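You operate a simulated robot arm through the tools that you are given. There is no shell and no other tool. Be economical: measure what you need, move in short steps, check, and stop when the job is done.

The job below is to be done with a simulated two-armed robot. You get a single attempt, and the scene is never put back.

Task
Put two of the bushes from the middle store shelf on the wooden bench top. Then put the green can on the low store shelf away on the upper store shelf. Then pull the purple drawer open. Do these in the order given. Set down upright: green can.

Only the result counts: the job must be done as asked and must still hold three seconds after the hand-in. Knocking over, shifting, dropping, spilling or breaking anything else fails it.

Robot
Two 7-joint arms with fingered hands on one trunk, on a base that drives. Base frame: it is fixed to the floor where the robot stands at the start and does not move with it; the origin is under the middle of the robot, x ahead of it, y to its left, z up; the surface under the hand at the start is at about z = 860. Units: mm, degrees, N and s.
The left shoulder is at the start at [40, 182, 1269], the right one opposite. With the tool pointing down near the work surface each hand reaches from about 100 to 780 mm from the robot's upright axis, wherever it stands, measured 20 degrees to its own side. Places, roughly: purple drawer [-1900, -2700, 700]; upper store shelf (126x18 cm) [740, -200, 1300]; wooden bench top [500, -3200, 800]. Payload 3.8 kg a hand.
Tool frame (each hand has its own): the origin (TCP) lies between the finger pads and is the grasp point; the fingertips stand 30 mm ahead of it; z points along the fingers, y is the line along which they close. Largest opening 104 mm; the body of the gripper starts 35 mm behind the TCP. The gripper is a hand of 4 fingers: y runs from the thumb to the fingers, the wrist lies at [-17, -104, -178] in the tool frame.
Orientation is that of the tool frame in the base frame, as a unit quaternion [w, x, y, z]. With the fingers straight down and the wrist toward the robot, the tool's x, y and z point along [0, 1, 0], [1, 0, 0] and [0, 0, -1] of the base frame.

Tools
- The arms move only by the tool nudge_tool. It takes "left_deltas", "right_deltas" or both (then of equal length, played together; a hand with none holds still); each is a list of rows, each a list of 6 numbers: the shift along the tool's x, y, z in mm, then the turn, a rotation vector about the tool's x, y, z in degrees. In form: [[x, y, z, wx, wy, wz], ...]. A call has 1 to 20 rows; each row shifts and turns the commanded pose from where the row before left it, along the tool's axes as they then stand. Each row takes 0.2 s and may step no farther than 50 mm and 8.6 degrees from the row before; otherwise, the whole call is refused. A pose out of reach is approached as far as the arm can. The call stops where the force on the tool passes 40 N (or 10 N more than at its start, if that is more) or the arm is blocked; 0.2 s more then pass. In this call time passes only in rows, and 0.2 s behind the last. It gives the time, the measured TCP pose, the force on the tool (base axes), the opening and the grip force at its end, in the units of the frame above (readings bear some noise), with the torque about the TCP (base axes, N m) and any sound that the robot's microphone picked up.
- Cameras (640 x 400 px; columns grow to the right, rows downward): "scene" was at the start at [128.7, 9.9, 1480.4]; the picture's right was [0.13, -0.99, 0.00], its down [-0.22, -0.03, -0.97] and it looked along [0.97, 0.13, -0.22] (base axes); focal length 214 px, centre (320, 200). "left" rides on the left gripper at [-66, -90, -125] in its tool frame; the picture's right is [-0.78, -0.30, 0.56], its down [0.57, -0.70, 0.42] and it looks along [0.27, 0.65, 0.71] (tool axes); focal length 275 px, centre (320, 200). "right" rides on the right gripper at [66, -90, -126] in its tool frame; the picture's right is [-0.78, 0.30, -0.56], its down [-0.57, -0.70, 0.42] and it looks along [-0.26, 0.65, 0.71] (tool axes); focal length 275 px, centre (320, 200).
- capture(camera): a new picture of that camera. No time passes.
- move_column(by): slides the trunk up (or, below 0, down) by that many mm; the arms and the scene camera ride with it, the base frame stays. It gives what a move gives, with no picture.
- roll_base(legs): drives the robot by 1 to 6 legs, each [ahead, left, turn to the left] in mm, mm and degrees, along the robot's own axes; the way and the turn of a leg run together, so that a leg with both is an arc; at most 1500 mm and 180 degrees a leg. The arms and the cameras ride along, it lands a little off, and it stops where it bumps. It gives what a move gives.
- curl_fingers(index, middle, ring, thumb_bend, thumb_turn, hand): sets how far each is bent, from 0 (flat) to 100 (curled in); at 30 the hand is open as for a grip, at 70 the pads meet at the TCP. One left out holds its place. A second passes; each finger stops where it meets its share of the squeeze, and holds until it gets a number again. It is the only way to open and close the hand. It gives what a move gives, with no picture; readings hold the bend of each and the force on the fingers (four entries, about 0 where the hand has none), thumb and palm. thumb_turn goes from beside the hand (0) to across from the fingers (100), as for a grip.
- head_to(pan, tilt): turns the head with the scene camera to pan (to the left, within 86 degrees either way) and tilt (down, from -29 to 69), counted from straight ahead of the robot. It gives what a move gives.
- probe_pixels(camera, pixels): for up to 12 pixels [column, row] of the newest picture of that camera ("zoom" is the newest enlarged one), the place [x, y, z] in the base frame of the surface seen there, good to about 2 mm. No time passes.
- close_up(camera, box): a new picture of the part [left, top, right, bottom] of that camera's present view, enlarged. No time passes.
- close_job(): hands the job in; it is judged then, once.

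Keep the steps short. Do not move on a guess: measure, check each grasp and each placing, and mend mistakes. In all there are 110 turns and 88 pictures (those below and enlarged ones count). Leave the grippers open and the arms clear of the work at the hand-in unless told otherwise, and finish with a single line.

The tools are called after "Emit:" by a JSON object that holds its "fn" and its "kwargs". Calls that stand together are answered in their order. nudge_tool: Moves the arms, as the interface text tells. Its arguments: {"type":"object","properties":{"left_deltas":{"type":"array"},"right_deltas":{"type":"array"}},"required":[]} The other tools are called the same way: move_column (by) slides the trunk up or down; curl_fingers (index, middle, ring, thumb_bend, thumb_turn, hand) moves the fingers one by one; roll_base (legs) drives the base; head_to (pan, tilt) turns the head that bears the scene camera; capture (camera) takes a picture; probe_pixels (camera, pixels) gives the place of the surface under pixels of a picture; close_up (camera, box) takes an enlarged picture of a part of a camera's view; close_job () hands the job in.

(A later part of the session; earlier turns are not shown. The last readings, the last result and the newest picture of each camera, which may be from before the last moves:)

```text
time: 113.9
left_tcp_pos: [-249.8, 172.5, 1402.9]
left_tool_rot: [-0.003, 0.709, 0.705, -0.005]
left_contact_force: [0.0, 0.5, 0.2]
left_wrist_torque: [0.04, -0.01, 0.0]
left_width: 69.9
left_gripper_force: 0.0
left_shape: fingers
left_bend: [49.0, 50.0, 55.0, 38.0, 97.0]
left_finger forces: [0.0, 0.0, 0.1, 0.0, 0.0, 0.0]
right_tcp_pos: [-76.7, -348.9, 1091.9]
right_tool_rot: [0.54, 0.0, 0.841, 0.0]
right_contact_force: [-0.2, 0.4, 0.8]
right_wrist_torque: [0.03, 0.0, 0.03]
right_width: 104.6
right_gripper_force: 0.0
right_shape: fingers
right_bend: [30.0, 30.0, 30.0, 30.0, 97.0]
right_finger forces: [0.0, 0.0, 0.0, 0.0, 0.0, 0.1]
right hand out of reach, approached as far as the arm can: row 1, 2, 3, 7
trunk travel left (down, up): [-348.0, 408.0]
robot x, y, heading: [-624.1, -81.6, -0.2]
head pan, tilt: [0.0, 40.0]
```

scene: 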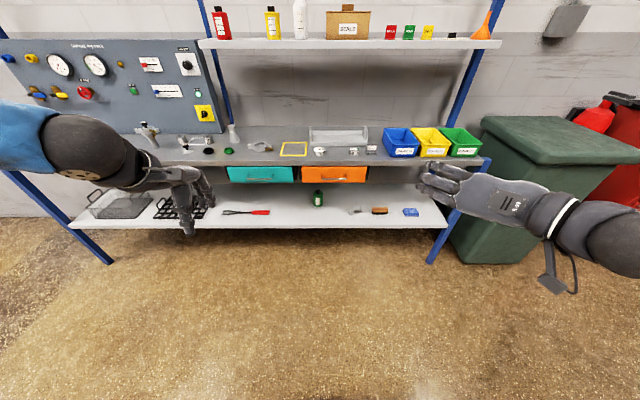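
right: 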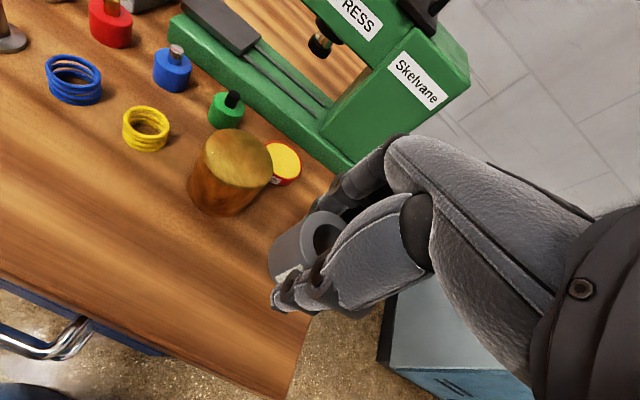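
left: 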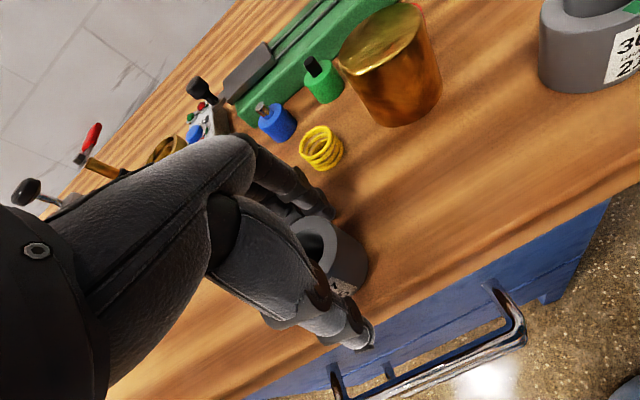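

Orientation is as planned. I'm lowering the trunk fully, then the right hand to z≈490, still clear of the rack.

Emit:
{"fn": "move_column", "kwargs": {"by": -345}}

Emit:
{"fn": "nudge_tool", "kwargs": {"right_deltas": [[40.9, 0, 18.7, 0, 0, 0], [40.9, 0, 18.7, 0, 0, 0], [40.9, 0, 18.7, 0, 0, 0], [40.9, 0, 18.7, 0, 0, 0], [40.9, 0, 18.7, 0, 0, 0], [27, 0, 12.5, 0, 0, 0]]}}

Emit:
{"fn": "capture", "kwargs": {"camera": "scene"}}

Emit:
{"fn": "capture", "kwargs": {"camera": "right"}}

```text
time: 117.3
left_tcp_pos: [-251.0, 174.8, 1055.7]
left_tool_rot: [-0.004, 0.709, 0.705, -0.005]
left_contact_force: [0.3, -0.6, 0.5]
left_wrist_torque: [-0.04, 0.04, 0.02]
left_width: 69.9
left_gripper_force: 0.0
left_shape: fingers
left_bend: [49.0, 50.0, 55.0, 38.0, 97.0]
left_finger forces: [0.0, 0.0, 0.0, 0.0, 0.0, 0.0]
right_tcp_pos: [-16.1, -347.0, 560.2]
right_tool_rot: [0.365, 0.003, 0.931, 0.003]
right_contact_force: [1.2, 0.1, 0.3]
right_wrist_torque: [0.02, 0.0, -0.01]
right_width: 104.5
right_gripper_force: 0.1
right_shape: fingers
right_bend: [30.0, 30.0, 30.0, 30.0, 97.0]
right_finger forces: [0.0, 0.0, 0.0, 0.0, 0.1, 0.1]
trunk travel left (down, up): [-3.0, 753.0]
robot x, y, heading: [-625.9, -76.9, -0.2]
head pan, tilt: [0.0, 40.0]
```

```text
time: 118.7
left_tcp_pos: [-249.7, 174.4, 1055.4]
left_tool_rot: [-0.005, 0.709, 0.706, -0.005]
left_contact_force: [-0.6, -0.3, -0.4]
left_wrist_torque: [0.01, -0.01, 0.01]
left_width: 70.0
left_gripper_force: 0.0
left_shape: fingers
left_bend: [49.0, 50.0, 55.0, 38.0, 97.0]
left_finger forces: [0.1, 0.1, 0.0, 0.1, 0.0, 0.0]
right_tcp_pos: [32.9, -316.8, 502.2]
right_tool_rot: [0.354, 0.004, 0.935, 0.001]
right_contact_force: [0.0, 0.3, 0.7]
right_wrist_torque: [0.02, -0.01, -0.01]
right_width: 104.6
right_gripper_force: 0.0
right_shape: fingers
right_bend: [30.0, 30.0, 30.0, 30.0, 97.0]
right_finger forces: [0.0, 0.1, 0.0, 0.0, 0.0, 0.0]
right hand out of reach, approached as far as the arm can: row 1, 2, 3, 4, 5, 6
trunk travel left (down, up): [-3.0, 753.0]
robot x, y, heading: [-622.7, -77.3, -0.2]
head pan, tilt: [0.0, 40.0]
```

```text
39 pictures are left
```

scene: 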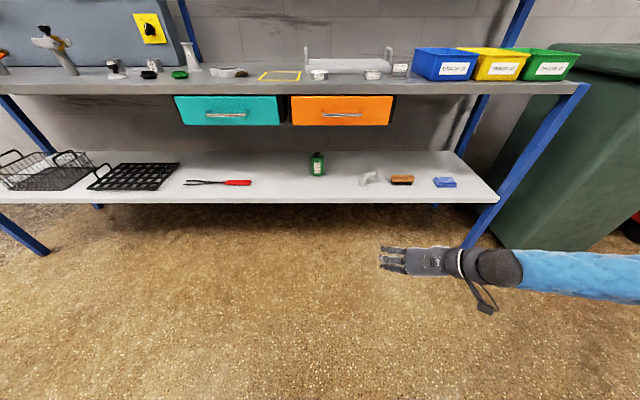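

```text
38 pictures are left
```

right: 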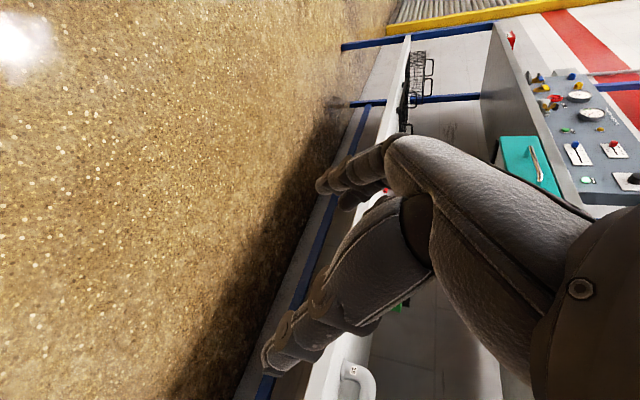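

The pitch ended at 48° down. I'll pull the hand back and flatten the pitch.

Emit:
{"fn": "nudge_tool", "kwargs": {"right_deltas": [[30, 0, -26.5, 0, 0, 0], [30, 0, -26.5, 0, 0, 0], [30, 0, -26.5, 0, 0, 0], [0, 0, 0, 0, -8, 0], [0, 0, 0, 0, -8, 0]]}}

```text
time: 119.9
left_tcp_pos: [-249.9, 175.0, 1055.9]
left_tool_rot: [-0.003, 0.709, 0.705, -0.006]
left_contact_force: [-0.7, 0.1, 0.7]
left_wrist_torque: [-0.01, -0.01, 0.02]
left_width: 70.3
left_gripper_force: 0.1
left_shape: fingers
left_bend: [49.0, 50.0, 55.0, 38.0, 97.0]
left_finger forces: [0.0, 0.1, 0.0, 0.1, 0.0, 0.0]
right_tcp_pos: [-24.3, -325.9, 592.7]
right_tool_rot: [0.391, 0.005, 0.92, 0.001]
right_contact_force: [0.3, 0.2, -0.4]
right_wrist_torque: [0.02, 0.01, 0.01]
right_width: 104.5
right_gripper_force: 0.1
right_shape: fingers
right_bend: [30.0, 30.0, 30.0, 30.0, 97.0]
right_finger forces: [0.0, 0.0, 0.1, 0.1, 0.0, 0.0]
right hand out of reach, approached as far as the arm can: row 1, 2, 3, 4, 5
trunk travel left (down, up): [-3.0, 753.0]
robot x, y, heading: [-623.7, -76.9, -0.2]
head pan, tilt: [0.0, 40.0]
```

Emit:
{"fn": "probe_pixels", "kwargs": {"camera": "scene", "pixels": [[390, 258], [430, 262], [456, 262], [500, 268], [540, 270], [600, 275], [635, 275], [487, 305], [600, 255], [600, 295]]}}

Emit:
{"fn": "head_to", "kwargs": {"pan": -45, "tilt": 35}}

Emit:
{"fn": "capture", "kwargs": {"camera": "scene"}}

```text
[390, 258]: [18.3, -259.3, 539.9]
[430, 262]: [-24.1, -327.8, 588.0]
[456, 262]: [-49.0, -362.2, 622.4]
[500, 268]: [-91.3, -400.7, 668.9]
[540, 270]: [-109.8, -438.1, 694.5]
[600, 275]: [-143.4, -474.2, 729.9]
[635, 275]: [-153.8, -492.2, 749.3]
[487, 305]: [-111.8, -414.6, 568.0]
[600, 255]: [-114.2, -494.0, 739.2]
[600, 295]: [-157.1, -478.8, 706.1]
```

```text
time: 121.0
left_tcp_pos: [-250.2, 174.2, 1055.7]
left_tool_rot: [-0.004, 0.709, 0.705, -0.004]
left_contact_force: [0.4, 0.2, -0.3]
left_wrist_torque: [0.01, 0.01, 0.01]
left_width: 69.9
left_gripper_force: 0.2
left_shape: fingers
left_bend: [49.0, 50.0, 55.0, 38.0, 97.0]
left_finger forces: [0.0, 0.0, 0.0, 0.0, 0.0, 0.1]
right_tcp_pos: [-24.4, -324.8, 591.6]
right_tool_rot: [0.391, 0.005, 0.921, 0.0]
right_contact_force: [0.2, -0.6, 0.6]
right_wrist_torque: [-0.03, 0.0, 0.03]
right_width: 104.4
right_gripper_force: 0.0
right_shape: fingers
right_bend: [30.0, 30.0, 30.0, 30.0, 97.0]
right_finger forces: [0.0, 0.0, 0.1, 0.1, 0.0, 0.1]
trunk travel left (down, up): [-3.0, 753.0]
robot x, y, heading: [-622.8, -74.3, -0.1]
head pan, tilt: [-45.0, 35.0]
```

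```text
37 pictures are left
```

scene: 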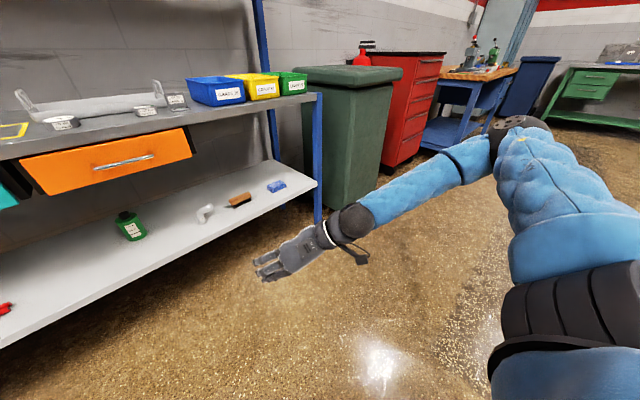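

The forearm would come too near the drawer underside that way. A straighter arm (hand farther ahead and in front of the shoulder) should lie lower. I'll try that in open space.

Emit:
{"fn": "nudge_tool", "kwargs": {"right_deltas": [[-5, 34, 34, 0, 0, 0], [-5, 34, 34, 0, 0, 0], [-5, 34, 34, 0, 0, 0], [-5, 34, 34, 0, 0, 0], [-5, 34, 34, 0, 0, 0], [0, 0, 0, 0, -8, 0], [0, 0, 0, 0, -8, 0]]}}

Emit:
{"fn": "head_to", "kwargs": {"pan": -25, "tilt": 35}}

Emit:
{"fn": "capture", "kwargs": {"camera": "scene"}}

```text
time: 122.6
left_tcp_pos: [-250.5, 175.0, 1056.0]
left_tool_rot: [-0.003, 0.708, 0.706, -0.004]
left_contact_force: [0.1, -0.9, -0.3]
left_wrist_torque: [-0.01, -0.04, 0.02]
left_width: 69.9
left_gripper_force: 0.0
left_shape: fingers
left_bend: [49.0, 50.0, 55.0, 38.0, 97.0]
left_finger forces: [0.0, 0.0, 0.0, 0.0, 0.0, 0.0]
right_tcp_pos: [130.5, -155.8, 506.4]
right_tool_rot: [0.415, 0.003, 0.91, -0.001]
right_contact_force: [0.2, 0.7, -0.3]
right_wrist_torque: [-0.01, -0.02, 0.03]
right_width: 104.3
right_gripper_force: 0.0
right_shape: fingers
right_bend: [30.0, 30.0, 30.0, 30.0, 97.0]
right_finger forces: [0.1, 0.0, 0.1, 0.0, 0.0, 0.1]
right hand out of reach, approached as far as the arm can: row 6, 7
trunk travel left (down, up): [-3.0, 753.0]
robot x, y, heading: [-624.1, -79.4, -0.3]
head pan, tilt: [-45.0, 35.0]
```

```text
time: 123.5
left_tcp_pos: [-248.0, 176.1, 1056.0]
left_tool_rot: [-0.004, 0.709, 0.706, -0.006]
left_contact_force: [0.0, -0.2, 0.1]
left_wrist_torque: [0.01, 0.0, 0.01]
left_width: 70.0
left_gripper_force: 0.1
left_shape: fingers
left_bend: [49.0, 50.0, 55.0, 38.0, 97.0]
left_finger forces: [0.0, 0.0, 0.0, 0.1, 0.1, 0.0]
right_tcp_pos: [128.5, -156.1, 505.7]
right_tool_rot: [0.415, 0.003, 0.91, -0.001]
right_contact_force: [0.8, -0.3, 0.0]
right_wrist_torque: [0.0, 0.01, 0.02]
right_width: 104.4
right_gripper_force: 0.1
right_shape: fingers
right_bend: [30.0, 30.0, 30.0, 30.0, 97.0]
right_finger forces: [0.1, 0.0, 0.0, 0.0, 0.0, 0.0]
trunk travel left (down, up): [-3.0, 753.0]
robot x, y, heading: [-622.9, -78.7, -0.2]
head pan, tilt: [-25.0, 35.0]
```

```text
36 pictures are left
```

scene: 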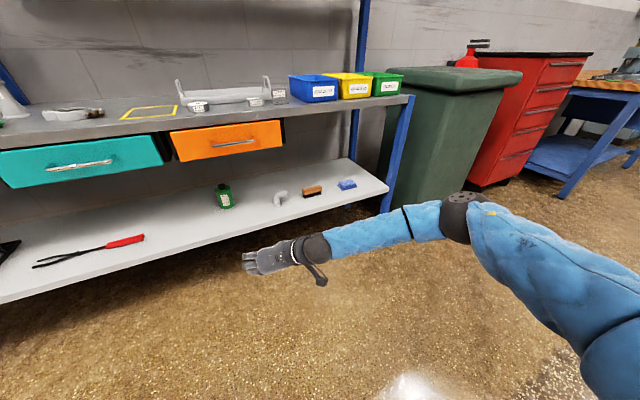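

Emit:
{"fn": "probe_pixels", "kwargs": {"camera": "scene", "pixels": [[255, 258], [300, 250], [315, 243], [345, 232], [385, 220], [420, 208], [435, 203], [460, 197], [475, 200], [318, 280]]}}

```text
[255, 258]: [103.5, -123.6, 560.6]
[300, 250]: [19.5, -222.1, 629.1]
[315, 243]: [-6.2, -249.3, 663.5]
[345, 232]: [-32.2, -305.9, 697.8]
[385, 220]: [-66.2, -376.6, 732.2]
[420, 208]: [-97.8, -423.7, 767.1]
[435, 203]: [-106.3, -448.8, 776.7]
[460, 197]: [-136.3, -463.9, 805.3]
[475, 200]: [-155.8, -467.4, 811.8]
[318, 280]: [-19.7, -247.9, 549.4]
```

Now the forearm tops out about 226 mm above TCP at 195 mm behind it. With TCP z≈478 it passes under the 735 mm edge. I'm lowering slightly and driving to just short of the can.

Emit:
{"fn": "nudge_tool", "kwargs": {"right_deltas": [[21, 0, 18.4, 0, 0, 0]]}}

Emit:
{"fn": "roll_base", "kwargs": {"legs": [[0, 84, 0.2], [330, 0, 0]]}}

Emit:
{"fn": "capture", "kwargs": {"camera": "scene"}}

Emit:
{"fn": "capture", "kwargs": {"camera": "right"}}

```text
time: 123.9
left_tcp_pos: [-249.4, 175.7, 1055.6]
left_tool_rot: [-0.004, 0.709, 0.705, -0.006]
left_contact_force: [0.3, -0.3, -0.1]
left_wrist_torque: [-0.02, -0.05, 0.01]
left_width: 70.0
left_gripper_force: 0.1
left_shape: fingers
left_bend: [49.0, 50.0, 55.0, 38.0, 97.0]
left_finger forces: [0.1, 0.0, 0.1, 0.0, 0.0, 0.0]
right_tcp_pos: [136.6, -155.3, 487.6]
right_tool_rot: [0.409, 0.002, 0.913, -0.001]
right_contact_force: [0.3, 0.3, 0.0]
right_wrist_torque: [0.0, 0.0, 0.0]
right_width: 104.5
right_gripper_force: 0.0
right_shape: fingers
right_bend: [30.0, 30.0, 30.0, 30.0, 97.0]
right_finger forces: [0.0, 0.0, 0.0, 0.0, 0.0, 0.1]
right hand out of reach, approached as far as the arm can: row 1
trunk travel left (down, up): [-3.0, 753.0]
robot x, y, heading: [-622.5, -80.3, -0.3]
head pan, tilt: [-25.0, 35.0]
```

```text
time: 126.7
left_tcp_pos: [83.6, 254.9, 1057.6]
left_tool_rot: [-0.004, 0.712, 0.702, -0.006]
left_contact_force: [-0.1, -0.1, -0.1]
left_wrist_torque: [-0.01, 0.02, 0.01]
left_width: 70.4
left_gripper_force: 0.1
left_shape: fingers
left_bend: [49.0, 50.0, 55.0, 38.0, 97.0]
left_finger forces: [0.0, 0.0, 0.0, 0.0, 0.0, 0.1]
right_tcp_pos: [466.8, -78.2, 487.2]
right_tool_rot: [0.409, 0.005, 0.913, -0.003]
right_contact_force: [-0.4, 0.2, -0.2]
right_wrist_torque: [-0.02, 0.03, -0.01]
right_width: 104.4
right_gripper_force: 0.0
right_shape: fingers
right_bend: [30.0, 30.0, 30.0, 30.0, 97.0]
right_finger forces: [0.0, 0.1, 0.0, 0.0, 0.0, 0.1]
trunk travel left (down, up): [-3.0, 753.0]
robot x, y, heading: [-293.6, 7.1, -0.6]
head pan, tilt: [-25.0, 35.0]
```

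```text
35 pictures are left
```

scene: 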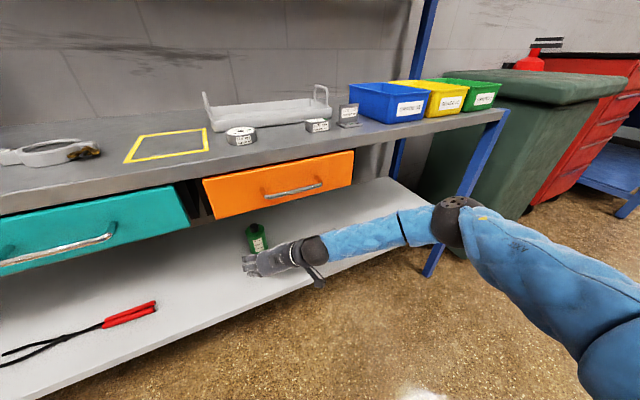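

```text
34 pictures are left
```

right: 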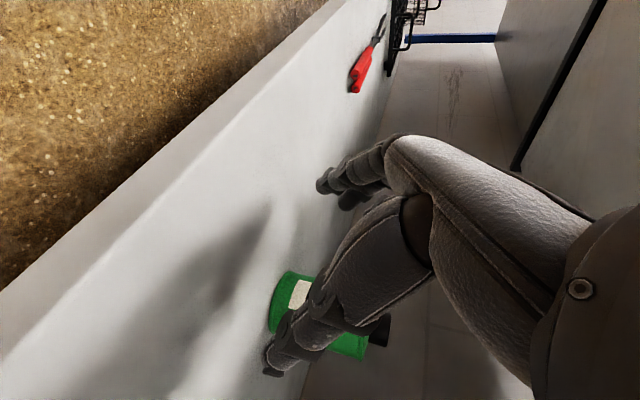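

Aligned within 6 mm. Because of the tilt I'll stop with TCP at x≈589 to keep the palm off the cap. First a half-step with a small correction.

Emit:
{"fn": "roll_base", "kwargs": {"legs": [[65, 6, 0.5]]}}

Emit:
{"fn": "capture", "kwargs": {"camera": "right"}}

```text
time: 127.7
left_tcp_pos: [147.1, 264.2, 1055.6]
left_tool_rot: [-0.005, 0.709, 0.705, -0.006]
left_contact_force: [0.1, -0.2, 0.2]
left_wrist_torque: [0.0, 0.02, -0.01]
left_width: 69.9
left_gripper_force: 0.0
left_shape: fingers
left_bend: [49.0, 50.0, 55.0, 38.0, 97.0]
left_finger forces: [0.0, 0.1, 0.1, 0.1, 0.1, 0.2]
right_tcp_pos: [533.6, -65.7, 487.5]
right_tool_rot: [0.408, 0.001, 0.913, -0.002]
right_contact_force: [-1.3, 0.1, -0.1]
right_wrist_torque: [0.02, -0.03, -0.01]
right_width: 104.4
right_gripper_force: 0.0
right_shape: fingers
right_bend: [30.0, 30.0, 30.0, 30.0, 97.0]
right_finger forces: [0.0, 0.0, 0.0, 0.1, 0.1, 0.1]
trunk travel left (down, up): [-3.0, 753.0]
robot x, y, heading: [-227.6, 9.8, -0.3]
head pan, tilt: [-25.0, 35.0]
```

```text
33 pictures are left
```

right: 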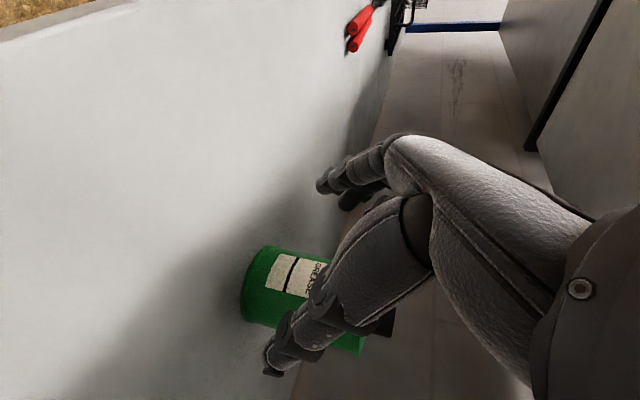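

Emit:
{"fn": "roll_base", "kwargs": {"legs": [[54, -5, 0]]}}

Emit:
{"fn": "capture", "kwargs": {"camera": "right"}}

Emit:
{"fn": "capture", "kwargs": {"camera": "scene"}}

```text
time: 128.7
left_tcp_pos: [201.3, 259.1, 1055.1]
left_tool_rot: [-0.004, 0.709, 0.706, -0.006]
left_contact_force: [-0.3, 0.0, -0.1]
left_wrist_torque: [-0.02, 0.02, -0.01]
left_width: 70.4
left_gripper_force: 0.0
left_shape: fingers
left_bend: [49.0, 50.0, 55.0, 38.0, 97.0]
left_finger forces: [0.1, 0.0, 0.0, 0.0, 0.0, 0.1]
right_tcp_pos: [587.7, -72.1, 487.7]
right_tool_rot: [0.409, 0.002, 0.913, -0.002]
right_contact_force: [0.2, -0.4, -0.2]
right_wrist_torque: [0.0, 0.03, -0.01]
right_width: 104.5
right_gripper_force: 0.1
right_shape: fingers
right_bend: [30.0, 30.0, 30.0, 30.0, 97.0]
right_finger forces: [0.0, 0.1, 0.0, 0.0, 0.0, 0.1]
trunk travel left (down, up): [-3.0, 753.0]
robot x, y, heading: [-171.8, 7.2, 0.2]
head pan, tilt: [-25.0, 35.0]
```

```text
32 pictures are left
```

right: 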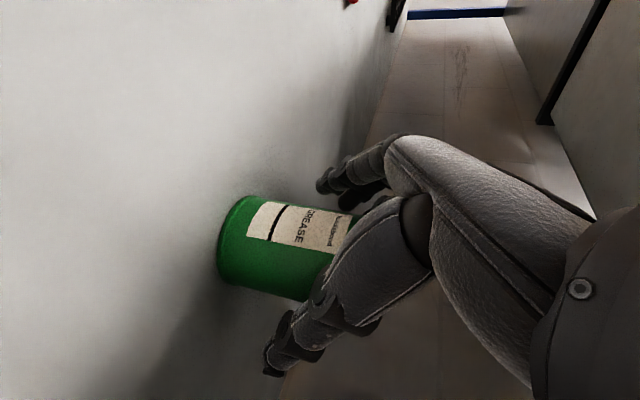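

```text
31 pictures are left
```

scene: 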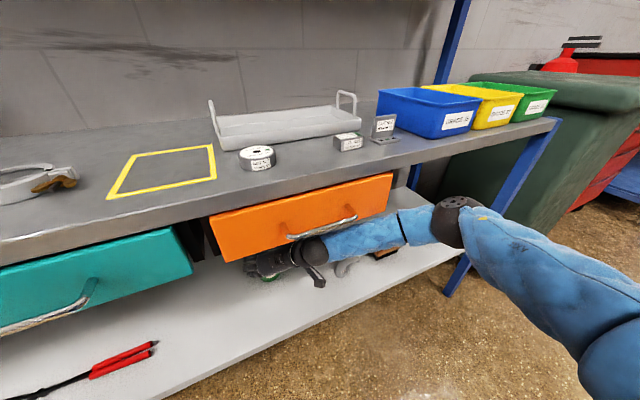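

The can stands between thumb and fingers with no contact. I'm closing.

Emit:
{"fn": "curl_fingers", "kwargs": {"hand": "right", "index": 70, "middle": 70, "ring": 70, "thumb_bend": 70}}

Emit:
{"fn": "capture", "kwargs": {"camera": "right"}}

```text
time: 129.7
left_tcp_pos: [200.4, 259.0, 1056.1]
left_tool_rot: [-0.003, 0.708, 0.706, -0.006]
left_contact_force: [0.8, 0.4, 0.3]
left_wrist_torque: [0.0, -0.01, 0.01]
left_width: 70.3
left_gripper_force: 0.0
left_shape: fingers
left_bend: [49.0, 50.0, 55.0, 38.0, 97.0]
left_finger forces: [0.0, 0.0, 0.0, 0.0, 0.0, 0.0]
right_tcp_pos: [588.0, -70.0, 489.4]
right_tool_rot: [0.41, 0.002, 0.912, -0.001]
right_contact_force: [0.8, 3.2, 5.1]
right_wrist_torque: [-0.09, -0.01, 0.02]
right_width: 60.2
right_gripper_force: 26.5
right_shape: fingers
right_bend: [55.0, 59.0, 62.0, 47.0, 95.0]
right_finger forces: [9.8, 10.3, 8.4, 0.0, 24.8, 0.1]
trunk travel left (down, up): [-3.0, 753.0]
robot x, y, heading: [-174.6, 4.8, -0.1]
head pan, tilt: [-25.0, 35.0]
```

```text
30 pictures are left
```

right: 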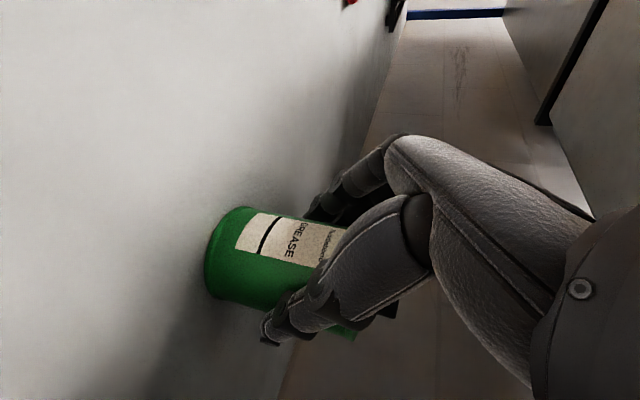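

Firm grip (26 N, 60 mm). I'm lifting 15 mm with the trunk, then checking.

Emit:
{"fn": "move_column", "kwargs": {"by": 15}}

Emit:
{"fn": "capture", "kwargs": {"camera": "right"}}

```text
time: 130.3
left_tcp_pos: [200.9, 255.8, 1070.5]
left_tool_rot: [-0.005, 0.709, 0.706, -0.005]
left_contact_force: [-0.2, -0.1, 0.1]
left_wrist_torque: [0.04, -0.03, -0.01]
left_width: 70.2
left_gripper_force: 0.1
left_shape: fingers
left_bend: [49.0, 50.0, 55.0, 38.0, 97.0]
left_finger forces: [0.0, 0.0, 0.1, 0.0, 0.1, 0.0]
right_tcp_pos: [585.7, -73.1, 497.2]
right_tool_rot: [0.405, 0.003, 0.914, -0.003]
right_contact_force: [-0.2, -0.4, -4.2]
right_wrist_torque: [0.03, 0.1, 0.0]
right_width: 60.2
right_gripper_force: 26.1
right_shape: fingers
right_bend: [55.0, 59.0, 63.0, 46.0, 93.0]
right_finger forces: [9.6, 9.7, 7.0, 0.0, 25.9, 0.0]
trunk travel left (down, up): [-18.0, 738.0]
robot x, y, heading: [-171.0, 5.7, -0.2]
head pan, tilt: [-25.0, 35.0]
```

```text
29 pictures are left
```

right: 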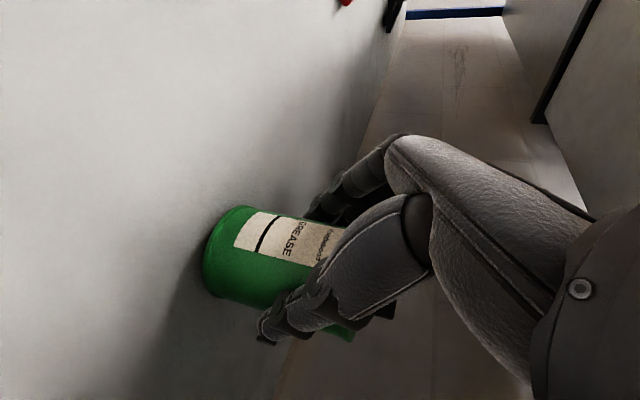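

It's lifted about 8 mm, carrying its weight (-4 N). I'm backing straight out.

Emit:
{"fn": "roll_base", "kwargs": {"legs": [[-100, 0, 0], [-350, 0, 0]]}}

Emit:
{"fn": "capture", "kwargs": {"camera": "scene"}}

```text
time: 133.3
left_tcp_pos: [-244.9, 261.5, 1070.9]
left_tool_rot: [-0.004, 0.705, 0.709, -0.007]
left_contact_force: [-0.2, -0.1, -0.3]
left_wrist_torque: [-0.01, 0.01, -0.02]
left_width: 70.0
left_gripper_force: 0.0
left_shape: fingers
left_bend: [49.0, 50.0, 55.0, 38.0, 97.0]
left_finger forces: [0.0, 0.0, 0.0, 0.0, 0.0, 0.1]
right_tcp_pos: [143.5, -65.5, 502.6]
right_tool_rot: [0.409, -0.001, 0.912, 0.0]
right_contact_force: [-0.8, 0.4, -3.0]
right_wrist_torque: [0.01, 0.02, 0.04]
right_width: 60.1
right_gripper_force: 26.1
right_shape: fingers
right_bend: [55.0, 59.0, 63.0, 46.0, 93.0]
right_finger forces: [9.5, 9.8, 7.1, 0.1, 26.1, 0.0]
trunk travel left (down, up): [-18.0, 738.0]
robot x, y, heading: [-615.9, 5.5, -0.1]
head pan, tilt: [-25.0, 35.0]
```

```text
28 pictures are left
```

scene: 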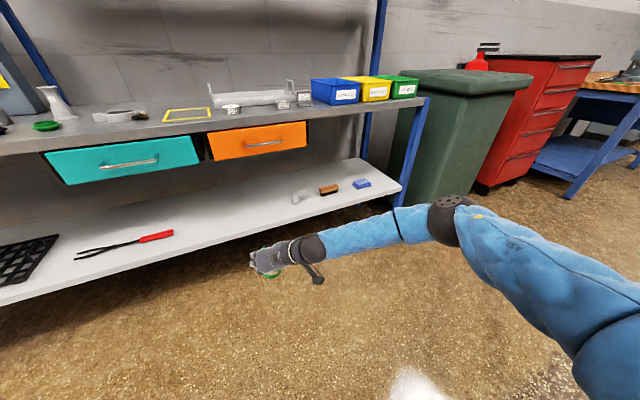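

The can is out and upright. I'm raising the trunk by 700.

Emit:
{"fn": "move_column", "kwargs": {"by": 700}}

Emit:
{"fn": "nudge_tool", "kwargs": {"right_deltas": [[-30, 0, -26.8, 0, 0, 0], [-30, 0, -26.8, 0, 0, 0], [-30, 0, -26.8, 0, 0, 0], [-30, 0, -26.8, 0, 0, 0]]}}

Emit:
{"fn": "head_to", "kwargs": {"pan": 0, "tilt": 30}}

Emit:
{"fn": "capture", "kwargs": {"camera": "scene"}}

```text
refused: 700 is not a number from -400 to 400
```

```text
time: 134.3
left_tcp_pos: [-246.4, 260.9, 1071.2]
left_tool_rot: [-0.003, 0.706, 0.708, -0.005]
left_contact_force: [-0.3, 0.2, -0.6]
left_wrist_torque: [-0.01, -0.05, -0.03]
left_width: 69.9
left_gripper_force: 0.1
left_shape: fingers
left_bend: [49.0, 50.0, 55.0, 38.0, 97.0]
left_finger forces: [0.0, 0.0, 0.1, 0.1, 0.1, 0.1]
right_tcp_pos: [142.8, -65.2, 663.3]
right_tool_rot: [0.408, -0.001, 0.913, -0.001]
right_contact_force: [0.7, -0.4, -4.1]
right_wrist_torque: [0.04, 0.06, 0.0]
right_width: 60.0
right_gripper_force: 25.8
right_shape: fingers
right_bend: [55.0, 59.0, 63.0, 46.0, 93.0]
right_finger forces: [9.5, 9.8, 7.1, 0.0, 26.1, 0.0]
trunk travel left (down, up): [-18.0, 738.0]
robot x, y, heading: [-615.1, 4.4, 0.3]
head pan, tilt: [-25.0, 35.0]
```

```text
time: 135.2
left_tcp_pos: [-244.5, 261.5, 1070.8]
left_tool_rot: [-0.004, 0.706, 0.709, -0.006]
left_contact_force: [-0.5, 0.1, 0.1]
left_wrist_torque: [0.0, -0.02, 0.0]
left_width: 70.2
left_gripper_force: 0.0
left_shape: fingers
left_bend: [49.0, 50.0, 55.0, 38.0, 97.0]
left_finger forces: [0.0, 0.0, 0.1, 0.0, 0.0, 0.0]
right_tcp_pos: [144.8, -65.4, 662.2]
right_tool_rot: [0.409, -0.002, 0.912, 0.0]
right_contact_force: [-0.2, 0.5, -2.2]
right_wrist_torque: [0.02, 0.05, -0.01]
right_width: 60.0
right_gripper_force: 26.8
right_shape: fingers
right_bend: [55.0, 59.0, 63.0, 46.0, 93.0]
right_finger forces: [9.5, 9.8, 7.0, 0.0, 26.0, 0.1]
trunk travel left (down, up): [-18.0, 738.0]
robot x, y, heading: [-614.7, 6.7, 0.4]
head pan, tilt: [0.0, 30.0]
```

```text
27 pictures are left
```

scene: 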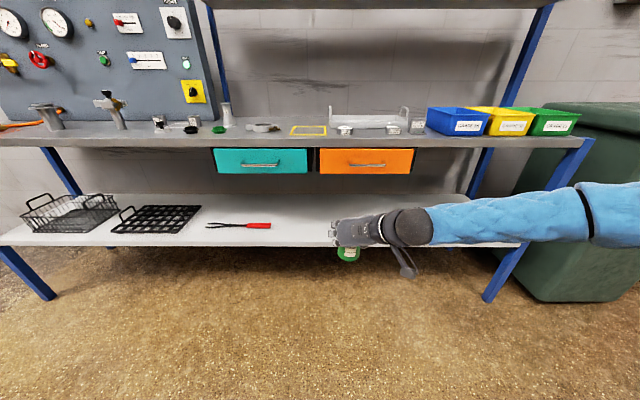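

Emit:
{"fn": "move_column", "kwargs": {"by": 400}}

Emit:
{"fn": "move_column", "kwargs": {"by": 335}}

Emit:
{"fn": "capture", "kwargs": {"camera": "scene"}}

Emit:
{"fn": "capture", "kwargs": {"camera": "right"}}

```text
time: 139.0
left_tcp_pos: [-245.1, 261.2, 1470.0]
left_tool_rot: [-0.004, 0.706, 0.708, -0.005]
left_contact_force: [0.2, 1.7, -0.6]
left_wrist_torque: [-0.01, 0.0, -0.04]
left_width: 70.2
left_gripper_force: 0.1
left_shape: fingers
left_bend: [49.0, 50.0, 55.0, 38.0, 97.0]
left_finger forces: [0.0, 0.0, 0.1, 0.0, 0.0, 0.1]
right_tcp_pos: [144.1, -66.0, 1062.6]
right_tool_rot: [0.41, -0.002, 0.912, -0.001]
right_contact_force: [0.0, 0.3, -3.2]
right_wrist_torque: [-0.01, 0.05, -0.03]
right_width: 60.3
right_gripper_force: 26.4
right_shape: fingers
right_bend: [55.0, 59.0, 63.0, 46.0, 93.0]
right_finger forces: [9.5, 9.9, 7.2, 0.0, 26.1, 0.1]
trunk travel left (down, up): [-418.0, 338.0]
robot x, y, heading: [-612.8, 6.9, 0.3]
head pan, tilt: [0.0, 30.0]
```

```text
time: 142.3
left_tcp_pos: [-244.6, 261.6, 1805.6]
left_tool_rot: [-0.004, 0.706, 0.708, -0.007]
left_contact_force: [-0.5, -1.0, 0.4]
left_wrist_torque: [0.03, 0.01, 0.01]
left_width: 70.1
left_gripper_force: 0.1
left_shape: fingers
left_bend: [49.0, 50.0, 55.0, 38.0, 97.0]
left_finger forces: [0.0, 0.1, 0.1, 0.0, 0.1, 0.1]
right_tcp_pos: [141.5, -64.6, 1407.6]
right_tool_rot: [0.415, -0.001, 0.91, -0.001]
right_contact_force: [-0.1, 0.4, -3.5]
right_wrist_torque: [0.04, 0.03, 0.03]
right_width: 60.1
right_gripper_force: 26.2
right_shape: fingers
right_bend: [55.0, 59.0, 63.0, 46.0, 93.0]
right_finger forces: [9.5, 9.7, 7.1, 0.1, 26.1, 0.0]
trunk travel left (down, up): [-753.0, 3.0]
robot x, y, heading: [-615.5, 6.8, 0.3]
head pan, tilt: [0.0, 30.0]
```

```text
26 pictures are left
```

scene: 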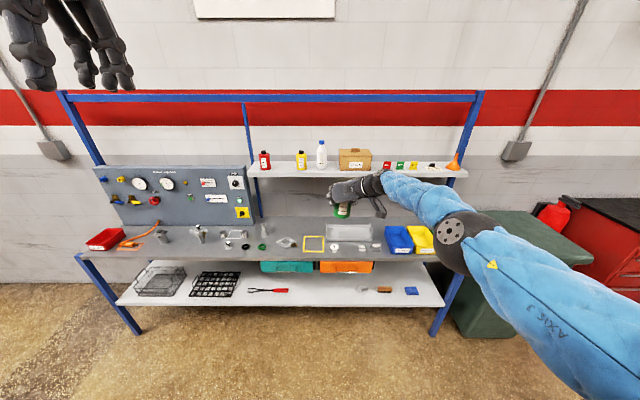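

```text
25 pictures are left
```

right: 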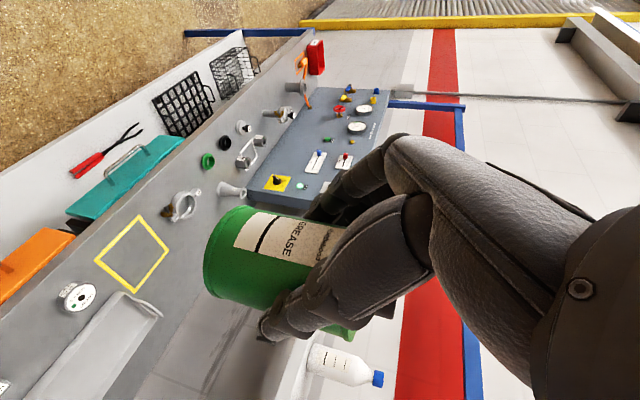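

Emit:
{"fn": "close_up", "kwargs": {"camera": "scene", "box": [240, 135, 360, 210]}}

Emit:
{"fn": "probe_pixels", "kwargs": {"camera": "zoom", "pixels": [[108, 150], [155, 150], [300, 150], [350, 150], [228, 190], [228, 178], [228, 220], [228, 208], [128, 110], [327, 110], [440, 150], [400, 150]]}}

```text
5.33 times, centred on (300, 172) of scene
```

zoom: 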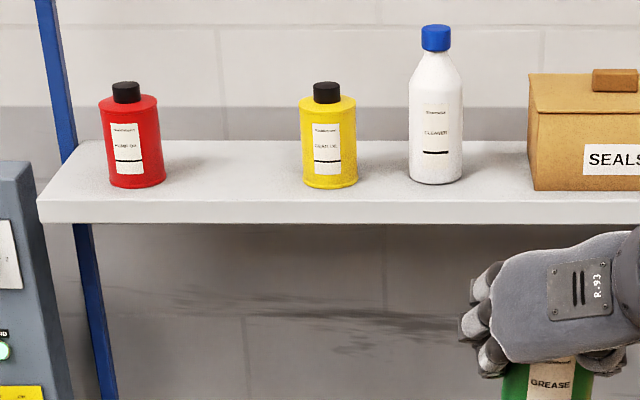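

```text
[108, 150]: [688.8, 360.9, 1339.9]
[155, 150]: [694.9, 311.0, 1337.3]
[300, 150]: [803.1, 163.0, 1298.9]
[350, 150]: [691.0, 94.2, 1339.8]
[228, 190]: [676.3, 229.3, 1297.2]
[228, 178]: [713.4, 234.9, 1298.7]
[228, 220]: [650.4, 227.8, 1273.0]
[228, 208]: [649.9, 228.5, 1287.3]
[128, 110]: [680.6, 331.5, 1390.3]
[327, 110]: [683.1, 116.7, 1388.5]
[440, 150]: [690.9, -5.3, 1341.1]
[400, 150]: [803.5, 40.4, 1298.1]
```

The gap between the red can (edge y≈306) and the yellow can (edge y≈147) is free, with the shelf top at 1298. I'm aiming the can at [704,228]: strafe, then approach partway.

Emit:
{"fn": "roll_base", "kwargs": {"legs": [[0, 294, -0.3], [400, 0, 0]]}}

Emit:
{"fn": "head_to", "kwargs": {"pan": 0, "tilt": 40}}

Emit:
{"fn": "capture", "kwargs": {"camera": "scene"}}

```text
time: 146.4
left_tcp_pos: [155.3, 559.3, 1807.0]
left_tool_rot: [-0.003, 0.707, 0.707, -0.005]
left_contact_force: [0.6, 0.2, 0.5]
left_wrist_torque: [-0.03, -0.01, -0.01]
left_width: 70.3
left_gripper_force: 0.0
left_shape: fingers
left_bend: [49.0, 50.0, 55.0, 38.0, 97.0]
left_finger forces: [0.0, 0.0, 0.0, 0.1, 0.0, 0.0]
right_tcp_pos: [540.3, 232.0, 1408.0]
right_tool_rot: [0.414, -0.001, 0.91, -0.002]
right_contact_force: [-0.1, -0.1, -3.6]
right_wrist_torque: [0.06, 0.07, 0.01]
right_width: 60.2
right_gripper_force: 26.0
right_shape: fingers
right_bend: [55.0, 59.0, 63.0, 46.0, 93.0]
right_finger forces: [9.6, 9.8, 7.1, 0.0, 26.2, 0.0]
trunk travel left (down, up): [-753.0, 3.0]
robot x, y, heading: [-219.4, 303.7, -0.1]
head pan, tilt: [0.0, 30.0]
```

```text
time: 147.2
left_tcp_pos: [158.2, 557.5, 1806.1]
left_tool_rot: [-0.004, 0.707, 0.707, -0.006]
left_contact_force: [1.0, -0.5, -0.1]
left_wrist_torque: [-0.05, 0.01, 0.0]
left_width: 70.3
left_gripper_force: 0.0
left_shape: fingers
left_bend: [49.0, 50.0, 55.0, 38.0, 97.0]
left_finger forces: [0.0, 0.1, 0.0, 0.1, 0.1, 0.0]
right_tcp_pos: [542.3, 231.8, 1405.0]
right_tool_rot: [0.414, 0.0, 0.91, -0.002]
right_contact_force: [0.1, -0.7, -3.6]
right_wrist_torque: [0.04, 0.06, 0.0]
right_width: 60.0
right_gripper_force: 26.4
right_shape: fingers
right_bend: [55.0, 59.0, 63.0, 46.0, 93.0]
right_finger forces: [9.5, 9.8, 7.1, 0.0, 26.1, 0.0]
trunk travel left (down, up): [-753.0, 3.0]
robot x, y, heading: [-217.4, 303.8, -0.1]
head pan, tilt: [0.0, 40.0]
```

```text
23 pictures are left
```

scene: 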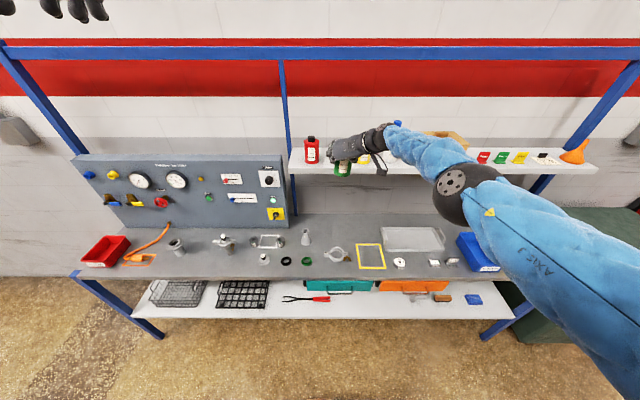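

I'm moving forward 138 so the can sits at x≈694, keeping the palm in front of the yellow can.

Emit:
{"fn": "roll_base", "kwargs": {"legs": [[138, -1, 0]]}}

Emit:
{"fn": "close_up", "kwargs": {"camera": "scene", "box": [260, 90, 460, 215]}}

Emit:
{"fn": "capture", "kwargs": {"camera": "right"}}

```text
time: 148.5
left_tcp_pos: [290.1, 557.6, 1806.8]
left_tool_rot: [-0.003, 0.707, 0.707, -0.006]
left_contact_force: [0.2, 0.7, -0.5]
left_wrist_torque: [0.0, -0.05, -0.02]
left_width: 70.2
left_gripper_force: 0.1
left_shape: fingers
left_bend: [49.0, 50.0, 55.0, 38.0, 97.0]
left_finger forces: [0.0, 0.0, 0.0, 0.0, 0.1, 0.0]
right_tcp_pos: [676.5, 230.5, 1407.2]
right_tool_rot: [0.415, 0.0, 0.91, -0.002]
right_contact_force: [-0.3, -0.6, -2.9]
right_wrist_torque: [0.03, 0.02, 0.01]
right_width: 60.1
right_gripper_force: 26.2
right_shape: fingers
right_bend: [55.0, 59.0, 63.0, 46.0, 93.0]
right_finger forces: [9.6, 9.7, 7.1, 0.0, 26.1, 0.0]
trunk travel left (down, up): [-753.0, 3.0]
robot x, y, heading: [-79.6, 304.6, -0.0]
head pan, tilt: [0.0, 40.0]
```

```text
3.20 times, centred on (360, 152) of scene
```

zoom: 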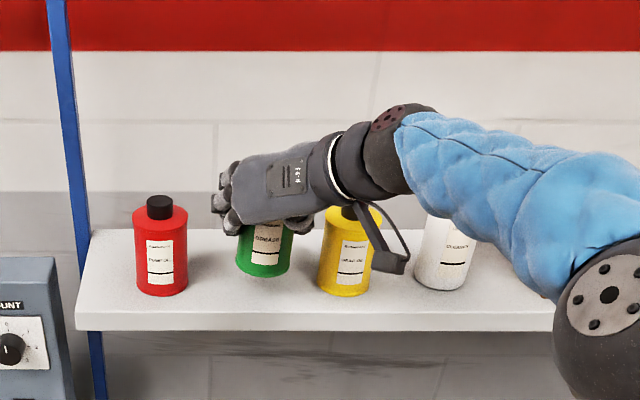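

```text
21 pictures are left
```

right: 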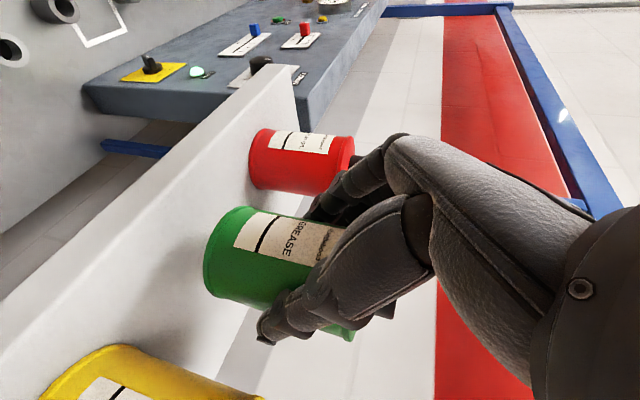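

Emit:
{"fn": "probe_pixels", "kwargs": {"camera": "zoom", "pixels": [[240, 262], [262, 274], [288, 270], [248, 240], [262, 290]]}}

Emit:
{"fn": "nudge_tool", "kwargs": {"right_deltas": [[11.3, 0, 9.9, 0, 0, 0], [7.5, 0, 6.6, 0, 0, 0]]}}

Emit:
{"fn": "close_up", "kwargs": {"camera": "right", "box": [160, 150, 400, 350]}}

```text
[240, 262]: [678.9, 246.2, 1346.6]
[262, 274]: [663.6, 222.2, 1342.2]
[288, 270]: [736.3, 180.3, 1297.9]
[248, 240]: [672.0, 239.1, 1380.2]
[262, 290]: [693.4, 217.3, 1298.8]
```

```text
time: 149.1
left_tcp_pos: [290.7, 556.7, 1807.4]
left_tool_rot: [-0.004, 0.707, 0.707, -0.004]
left_contact_force: [-0.3, -0.4, 0.2]
left_wrist_torque: [0.0, -0.05, -0.01]
left_width: 70.1
left_gripper_force: 0.1
left_shape: fingers
left_bend: [49.0, 50.0, 55.0, 38.0, 97.0]
left_finger forces: [0.0, 0.0, 0.0, 0.0, 0.0, 0.0]
right_tcp_pos: [673.4, 230.3, 1383.2]
right_tool_rot: [0.415, 0.0, 0.91, 0.0]
right_contact_force: [-0.1, 0.2, -3.3]
right_wrist_torque: [0.06, 0.03, -0.03]
right_width: 59.9
right_gripper_force: 26.3
right_shape: fingers
right_bend: [55.0, 59.0, 63.0, 46.0, 93.0]
right_finger forces: [9.4, 9.7, 7.2, 0.0, 25.9, 0.1]
right hand out of reach, approached as far as the arm can: row 2
trunk travel left (down, up): [-753.0, 3.0]
robot x, y, heading: [-79.7, 303.5, 0.0]
head pan, tilt: [0.0, 40.0]
```

```text
2.00 times, centred on (280, 250) of right
```

zoom: 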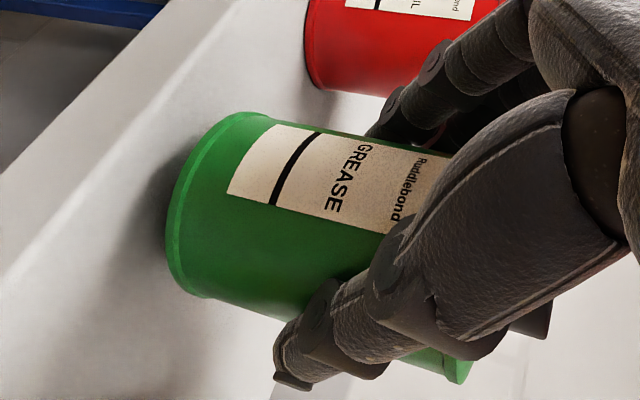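

Emit:
{"fn": "roll_base", "kwargs": {"legs": [[12, 0, 0]]}}

Emit:
{"fn": "move_column", "kwargs": {"by": -10}}

Emit:
{"fn": "close_up", "kwargs": {"camera": "scene", "box": [280, 110, 440, 210]}}

```text
time: 149.8
left_tcp_pos: [299.9, 556.4, 1807.9]
left_tool_rot: [-0.003, 0.707, 0.707, -0.003]
left_contact_force: [-0.9, -0.2, 0.6]
left_wrist_torque: [0.01, -0.01, 0.02]
left_width: 69.8
left_gripper_force: 0.1
left_shape: fingers
left_bend: [49.0, 50.0, 55.0, 38.0, 97.0]
left_finger forces: [0.0, 0.0, 0.0, 0.0, 0.1, 0.0]
right_tcp_pos: [683.7, 232.1, 1386.3]
right_tool_rot: [0.415, -0.001, 0.91, -0.001]
right_contact_force: [-0.3, 1.3, -3.9]
right_wrist_torque: [0.08, 0.07, 0.01]
right_width: 60.0
right_gripper_force: 26.1
right_shape: fingers
right_bend: [55.0, 59.0, 63.0, 46.0, 93.0]
right_finger forces: [9.6, 9.7, 7.2, 0.1, 26.0, 0.1]
trunk travel left (down, up): [-753.0, 3.0]
robot x, y, heading: [-64.7, 305.5, 0.0]
head pan, tilt: [0.0, 40.0]
```

```text
time: 150.4
left_tcp_pos: [301.7, 558.1, 1796.3]
left_tool_rot: [-0.004, 0.707, 0.707, -0.005]
left_contact_force: [-1.1, 0.2, 0.8]
left_wrist_torque: [-0.02, -0.01, 0.0]
left_width: 70.2
left_gripper_force: 0.1
left_shape: fingers
left_bend: [49.0, 50.0, 55.0, 38.0, 97.0]
left_finger forces: [0.1, 0.0, 0.0, 0.0, 0.0, 0.0]
right_tcp_pos: [685.1, 232.0, 1373.6]
right_tool_rot: [0.414, -0.002, 0.91, -0.002]
right_contact_force: [0.3, 0.0, -3.4]
right_wrist_torque: [0.03, 0.03, -0.01]
right_width: 60.3
right_gripper_force: 26.1
right_shape: fingers
right_bend: [55.0, 59.0, 63.0, 46.0, 93.0]
right_finger forces: [9.6, 9.8, 7.1, 0.1, 26.2, 0.0]
trunk travel left (down, up): [-743.0, 13.0]
robot x, y, heading: [-69.8, 301.9, 0.2]
head pan, tilt: [0.0, 40.0]
```

```text
4.00 times, centred on (360, 160) of scene
```

zoom: 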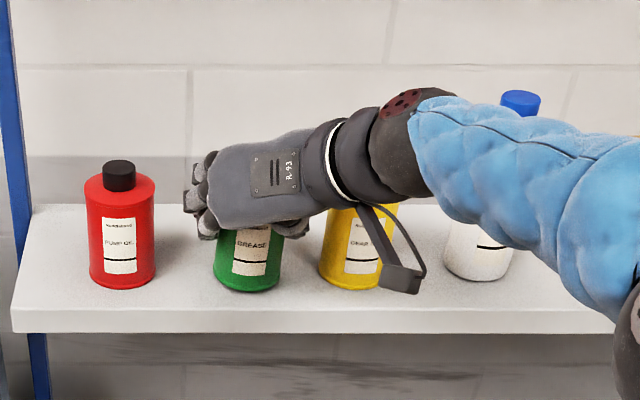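

Nearly down. I'm lowering in small steps until the load changes.

Emit:
{"fn": "move_column", "kwargs": {"by": -3}}

Emit:
{"fn": "move_column", "kwargs": {"by": -2}}

```text
time: 150.9
left_tcp_pos: [303.6, 558.0, 1793.9]
left_tool_rot: [-0.003, 0.707, 0.708, -0.005]
left_contact_force: [-0.1, 0.3, -1.2]
left_wrist_torque: [0.0, -0.03, -0.01]
left_width: 70.2
left_gripper_force: 0.0
left_shape: fingers
left_bend: [49.0, 50.0, 55.0, 38.0, 97.0]
left_finger forces: [0.0, 0.0, 0.0, 0.1, 0.0, 0.0]
right_tcp_pos: [685.5, 232.0, 1370.9]
right_tool_rot: [0.415, 0.0, 0.91, -0.002]
right_contact_force: [0.7, 0.8, -3.0]
right_wrist_torque: [0.02, 0.05, -0.01]
right_width: 60.3
right_gripper_force: 26.3
right_shape: fingers
right_bend: [55.0, 60.0, 63.0, 46.0, 93.0]
right_finger forces: [9.6, 9.7, 6.9, 0.1, 26.0, 0.1]
trunk travel left (down, up): [-740.0, 16.0]
robot x, y, heading: [-70.9, 307.9, 0.1]
head pan, tilt: [0.0, 40.0]
```

```text
time: 151.4
left_tcp_pos: [303.6, 558.0, 1791.9]
left_tool_rot: [-0.003, 0.707, 0.707, -0.006]
left_contact_force: [0.5, 0.5, 0.2]
left_wrist_torque: [0.01, 0.01, -0.01]
left_width: 70.0
left_gripper_force: 0.1
left_shape: fingers
left_bend: [49.0, 50.0, 55.0, 38.0, 97.0]
left_finger forces: [0.0, 0.0, 0.1, 0.0, 0.0, 0.0]
right_tcp_pos: [686.0, 230.2, 1369.8]
right_tool_rot: [0.416, 0.0, 0.91, -0.001]
right_contact_force: [0.5, 2.2, 1.8]
right_wrist_torque: [-0.08, 0.02, 0.0]
right_width: 60.1
right_gripper_force: 26.7
right_shape: fingers
right_bend: [55.0, 60.0, 63.0, 46.0, 94.0]
right_finger forces: [9.7, 9.9, 8.3, 0.0, 25.9, 0.0]
trunk travel left (down, up): [-738.0, 18.0]
robot x, y, heading: [-65.7, 301.6, 0.2]
head pan, tilt: [0.0, 40.0]
```

It's touching. One more mm, then open gradually, fingers and thumb evenly.

Emit:
{"fn": "move_column", "kwargs": {"by": -1.5}}

Emit:
{"fn": "curl_fingers", "kwargs": {"hand": "right", "index": 50, "middle": 53, "ring": 56, "thumb_bend": 41}}

Emit:
{"fn": "capture", "kwargs": {"camera": "right"}}

```text
time: 151.9
left_tcp_pos: [302.5, 557.7, 1789.1]
left_tool_rot: [-0.003, 0.707, 0.707, -0.005]
left_contact_force: [-0.4, 0.6, -0.1]
left_wrist_torque: [0.01, -0.01, 0.02]
left_width: 70.1
left_gripper_force: 0.0
left_shape: fingers
left_bend: [49.0, 50.0, 55.0, 38.0, 97.0]
left_finger forces: [0.0, 0.0, 0.1, 0.0, 0.0, 0.0]
right_tcp_pos: [685.2, 232.1, 1368.6]
right_tool_rot: [0.416, 0.0, 0.909, -0.002]
right_contact_force: [1.1, 1.7, 7.0]
right_wrist_torque: [-0.11, 0.04, 0.01]
right_width: 60.2
right_gripper_force: 27.4
right_shape: fingers
right_bend: [55.0, 59.0, 63.0, 46.0, 95.0]
right_finger forces: [9.7, 10.4, 9.4, 0.0, 25.5, 0.0]
trunk travel left (down, up): [-737.0, 19.0]
robot x, y, heading: [-71.0, 302.5, 0.1]
head pan, tilt: [0.0, 40.0]
```

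```text
time: 152.9
left_tcp_pos: [303.4, 556.7, 1789.7]
left_tool_rot: [-0.004, 0.707, 0.707, -0.005]
left_contact_force: [-0.3, -1.0, 0.0]
left_wrist_torque: [0.0, 0.03, 0.01]
left_width: 70.0
left_gripper_force: 0.1
left_shape: fingers
left_bend: [49.0, 50.0, 55.0, 38.0, 97.0]
left_finger forces: [0.1, 0.1, 0.1, 0.0, 0.0, 0.0]
right_tcp_pos: [686.1, 230.6, 1367.1]
right_tool_rot: [0.415, 0.0, 0.91, -0.001]
right_contact_force: [-0.1, -0.8, -0.6]
right_wrist_torque: [0.01, 0.05, -0.03]
right_width: 66.2
right_gripper_force: 1.2
right_shape: fingers
right_bend: [50.0, 52.0, 56.0, 40.0, 97.0]
right_finger forces: [0.0, 0.4, 0.0, 0.0, 1.1, 0.0]
trunk travel left (down, up): [-737.0, 19.0]
robot x, y, heading: [-69.6, 304.3, 0.0]
head pan, tilt: [0.0, 40.0]
```

```text
18 pictures are left
```

right: 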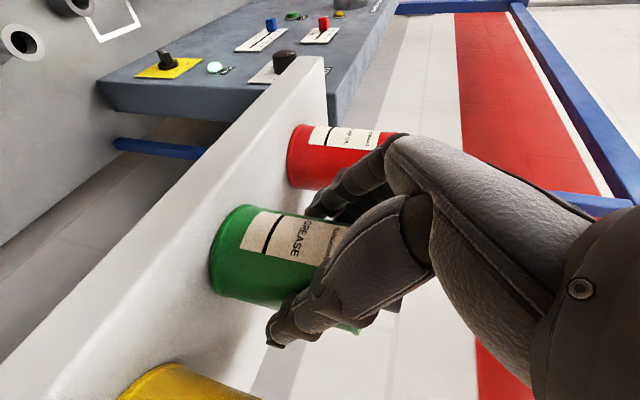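

Emit:
{"fn": "curl_fingers", "kwargs": {"hand": "right", "index": 46, "middle": 48, "ring": 51, "thumb_bend": 35}}

Emit:
{"fn": "capture", "kwargs": {"camera": "right"}}

```text
time: 153.9
left_tcp_pos: [303.7, 557.0, 1790.2]
left_tool_rot: [-0.002, 0.707, 0.707, -0.006]
left_contact_force: [0.0, -0.8, -0.8]
left_wrist_torque: [0.0, 0.0, 0.0]
left_width: 70.1
left_gripper_force: 0.1
left_shape: fingers
left_bend: [49.0, 50.0, 55.0, 38.0, 97.0]
left_finger forces: [0.1, 0.0, 0.1, 0.1, 0.1, 0.1]
right_tcp_pos: [686.0, 231.3, 1366.5]
right_tool_rot: [0.415, 0.0, 0.91, -0.001]
right_contact_force: [0.3, -1.4, 0.5]
right_wrist_torque: [0.0, -0.01, 0.01]
right_width: 77.8
right_gripper_force: 0.0
right_shape: fingers
right_bend: [46.0, 48.0, 51.0, 35.0, 97.0]
right_finger forces: [0.0, 0.0, 0.0, 0.1, 0.1, 0.0]
trunk travel left (down, up): [-737.0, 19.0]
robot x, y, heading: [-69.3, 302.0, 0.2]
head pan, tilt: [0.0, 40.0]
```

```text
17 pictures are left
```

right: 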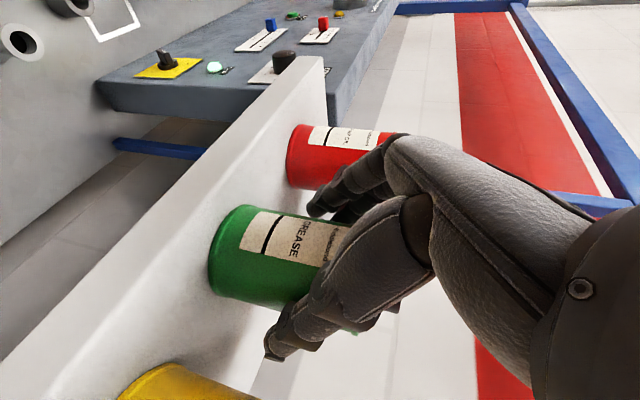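

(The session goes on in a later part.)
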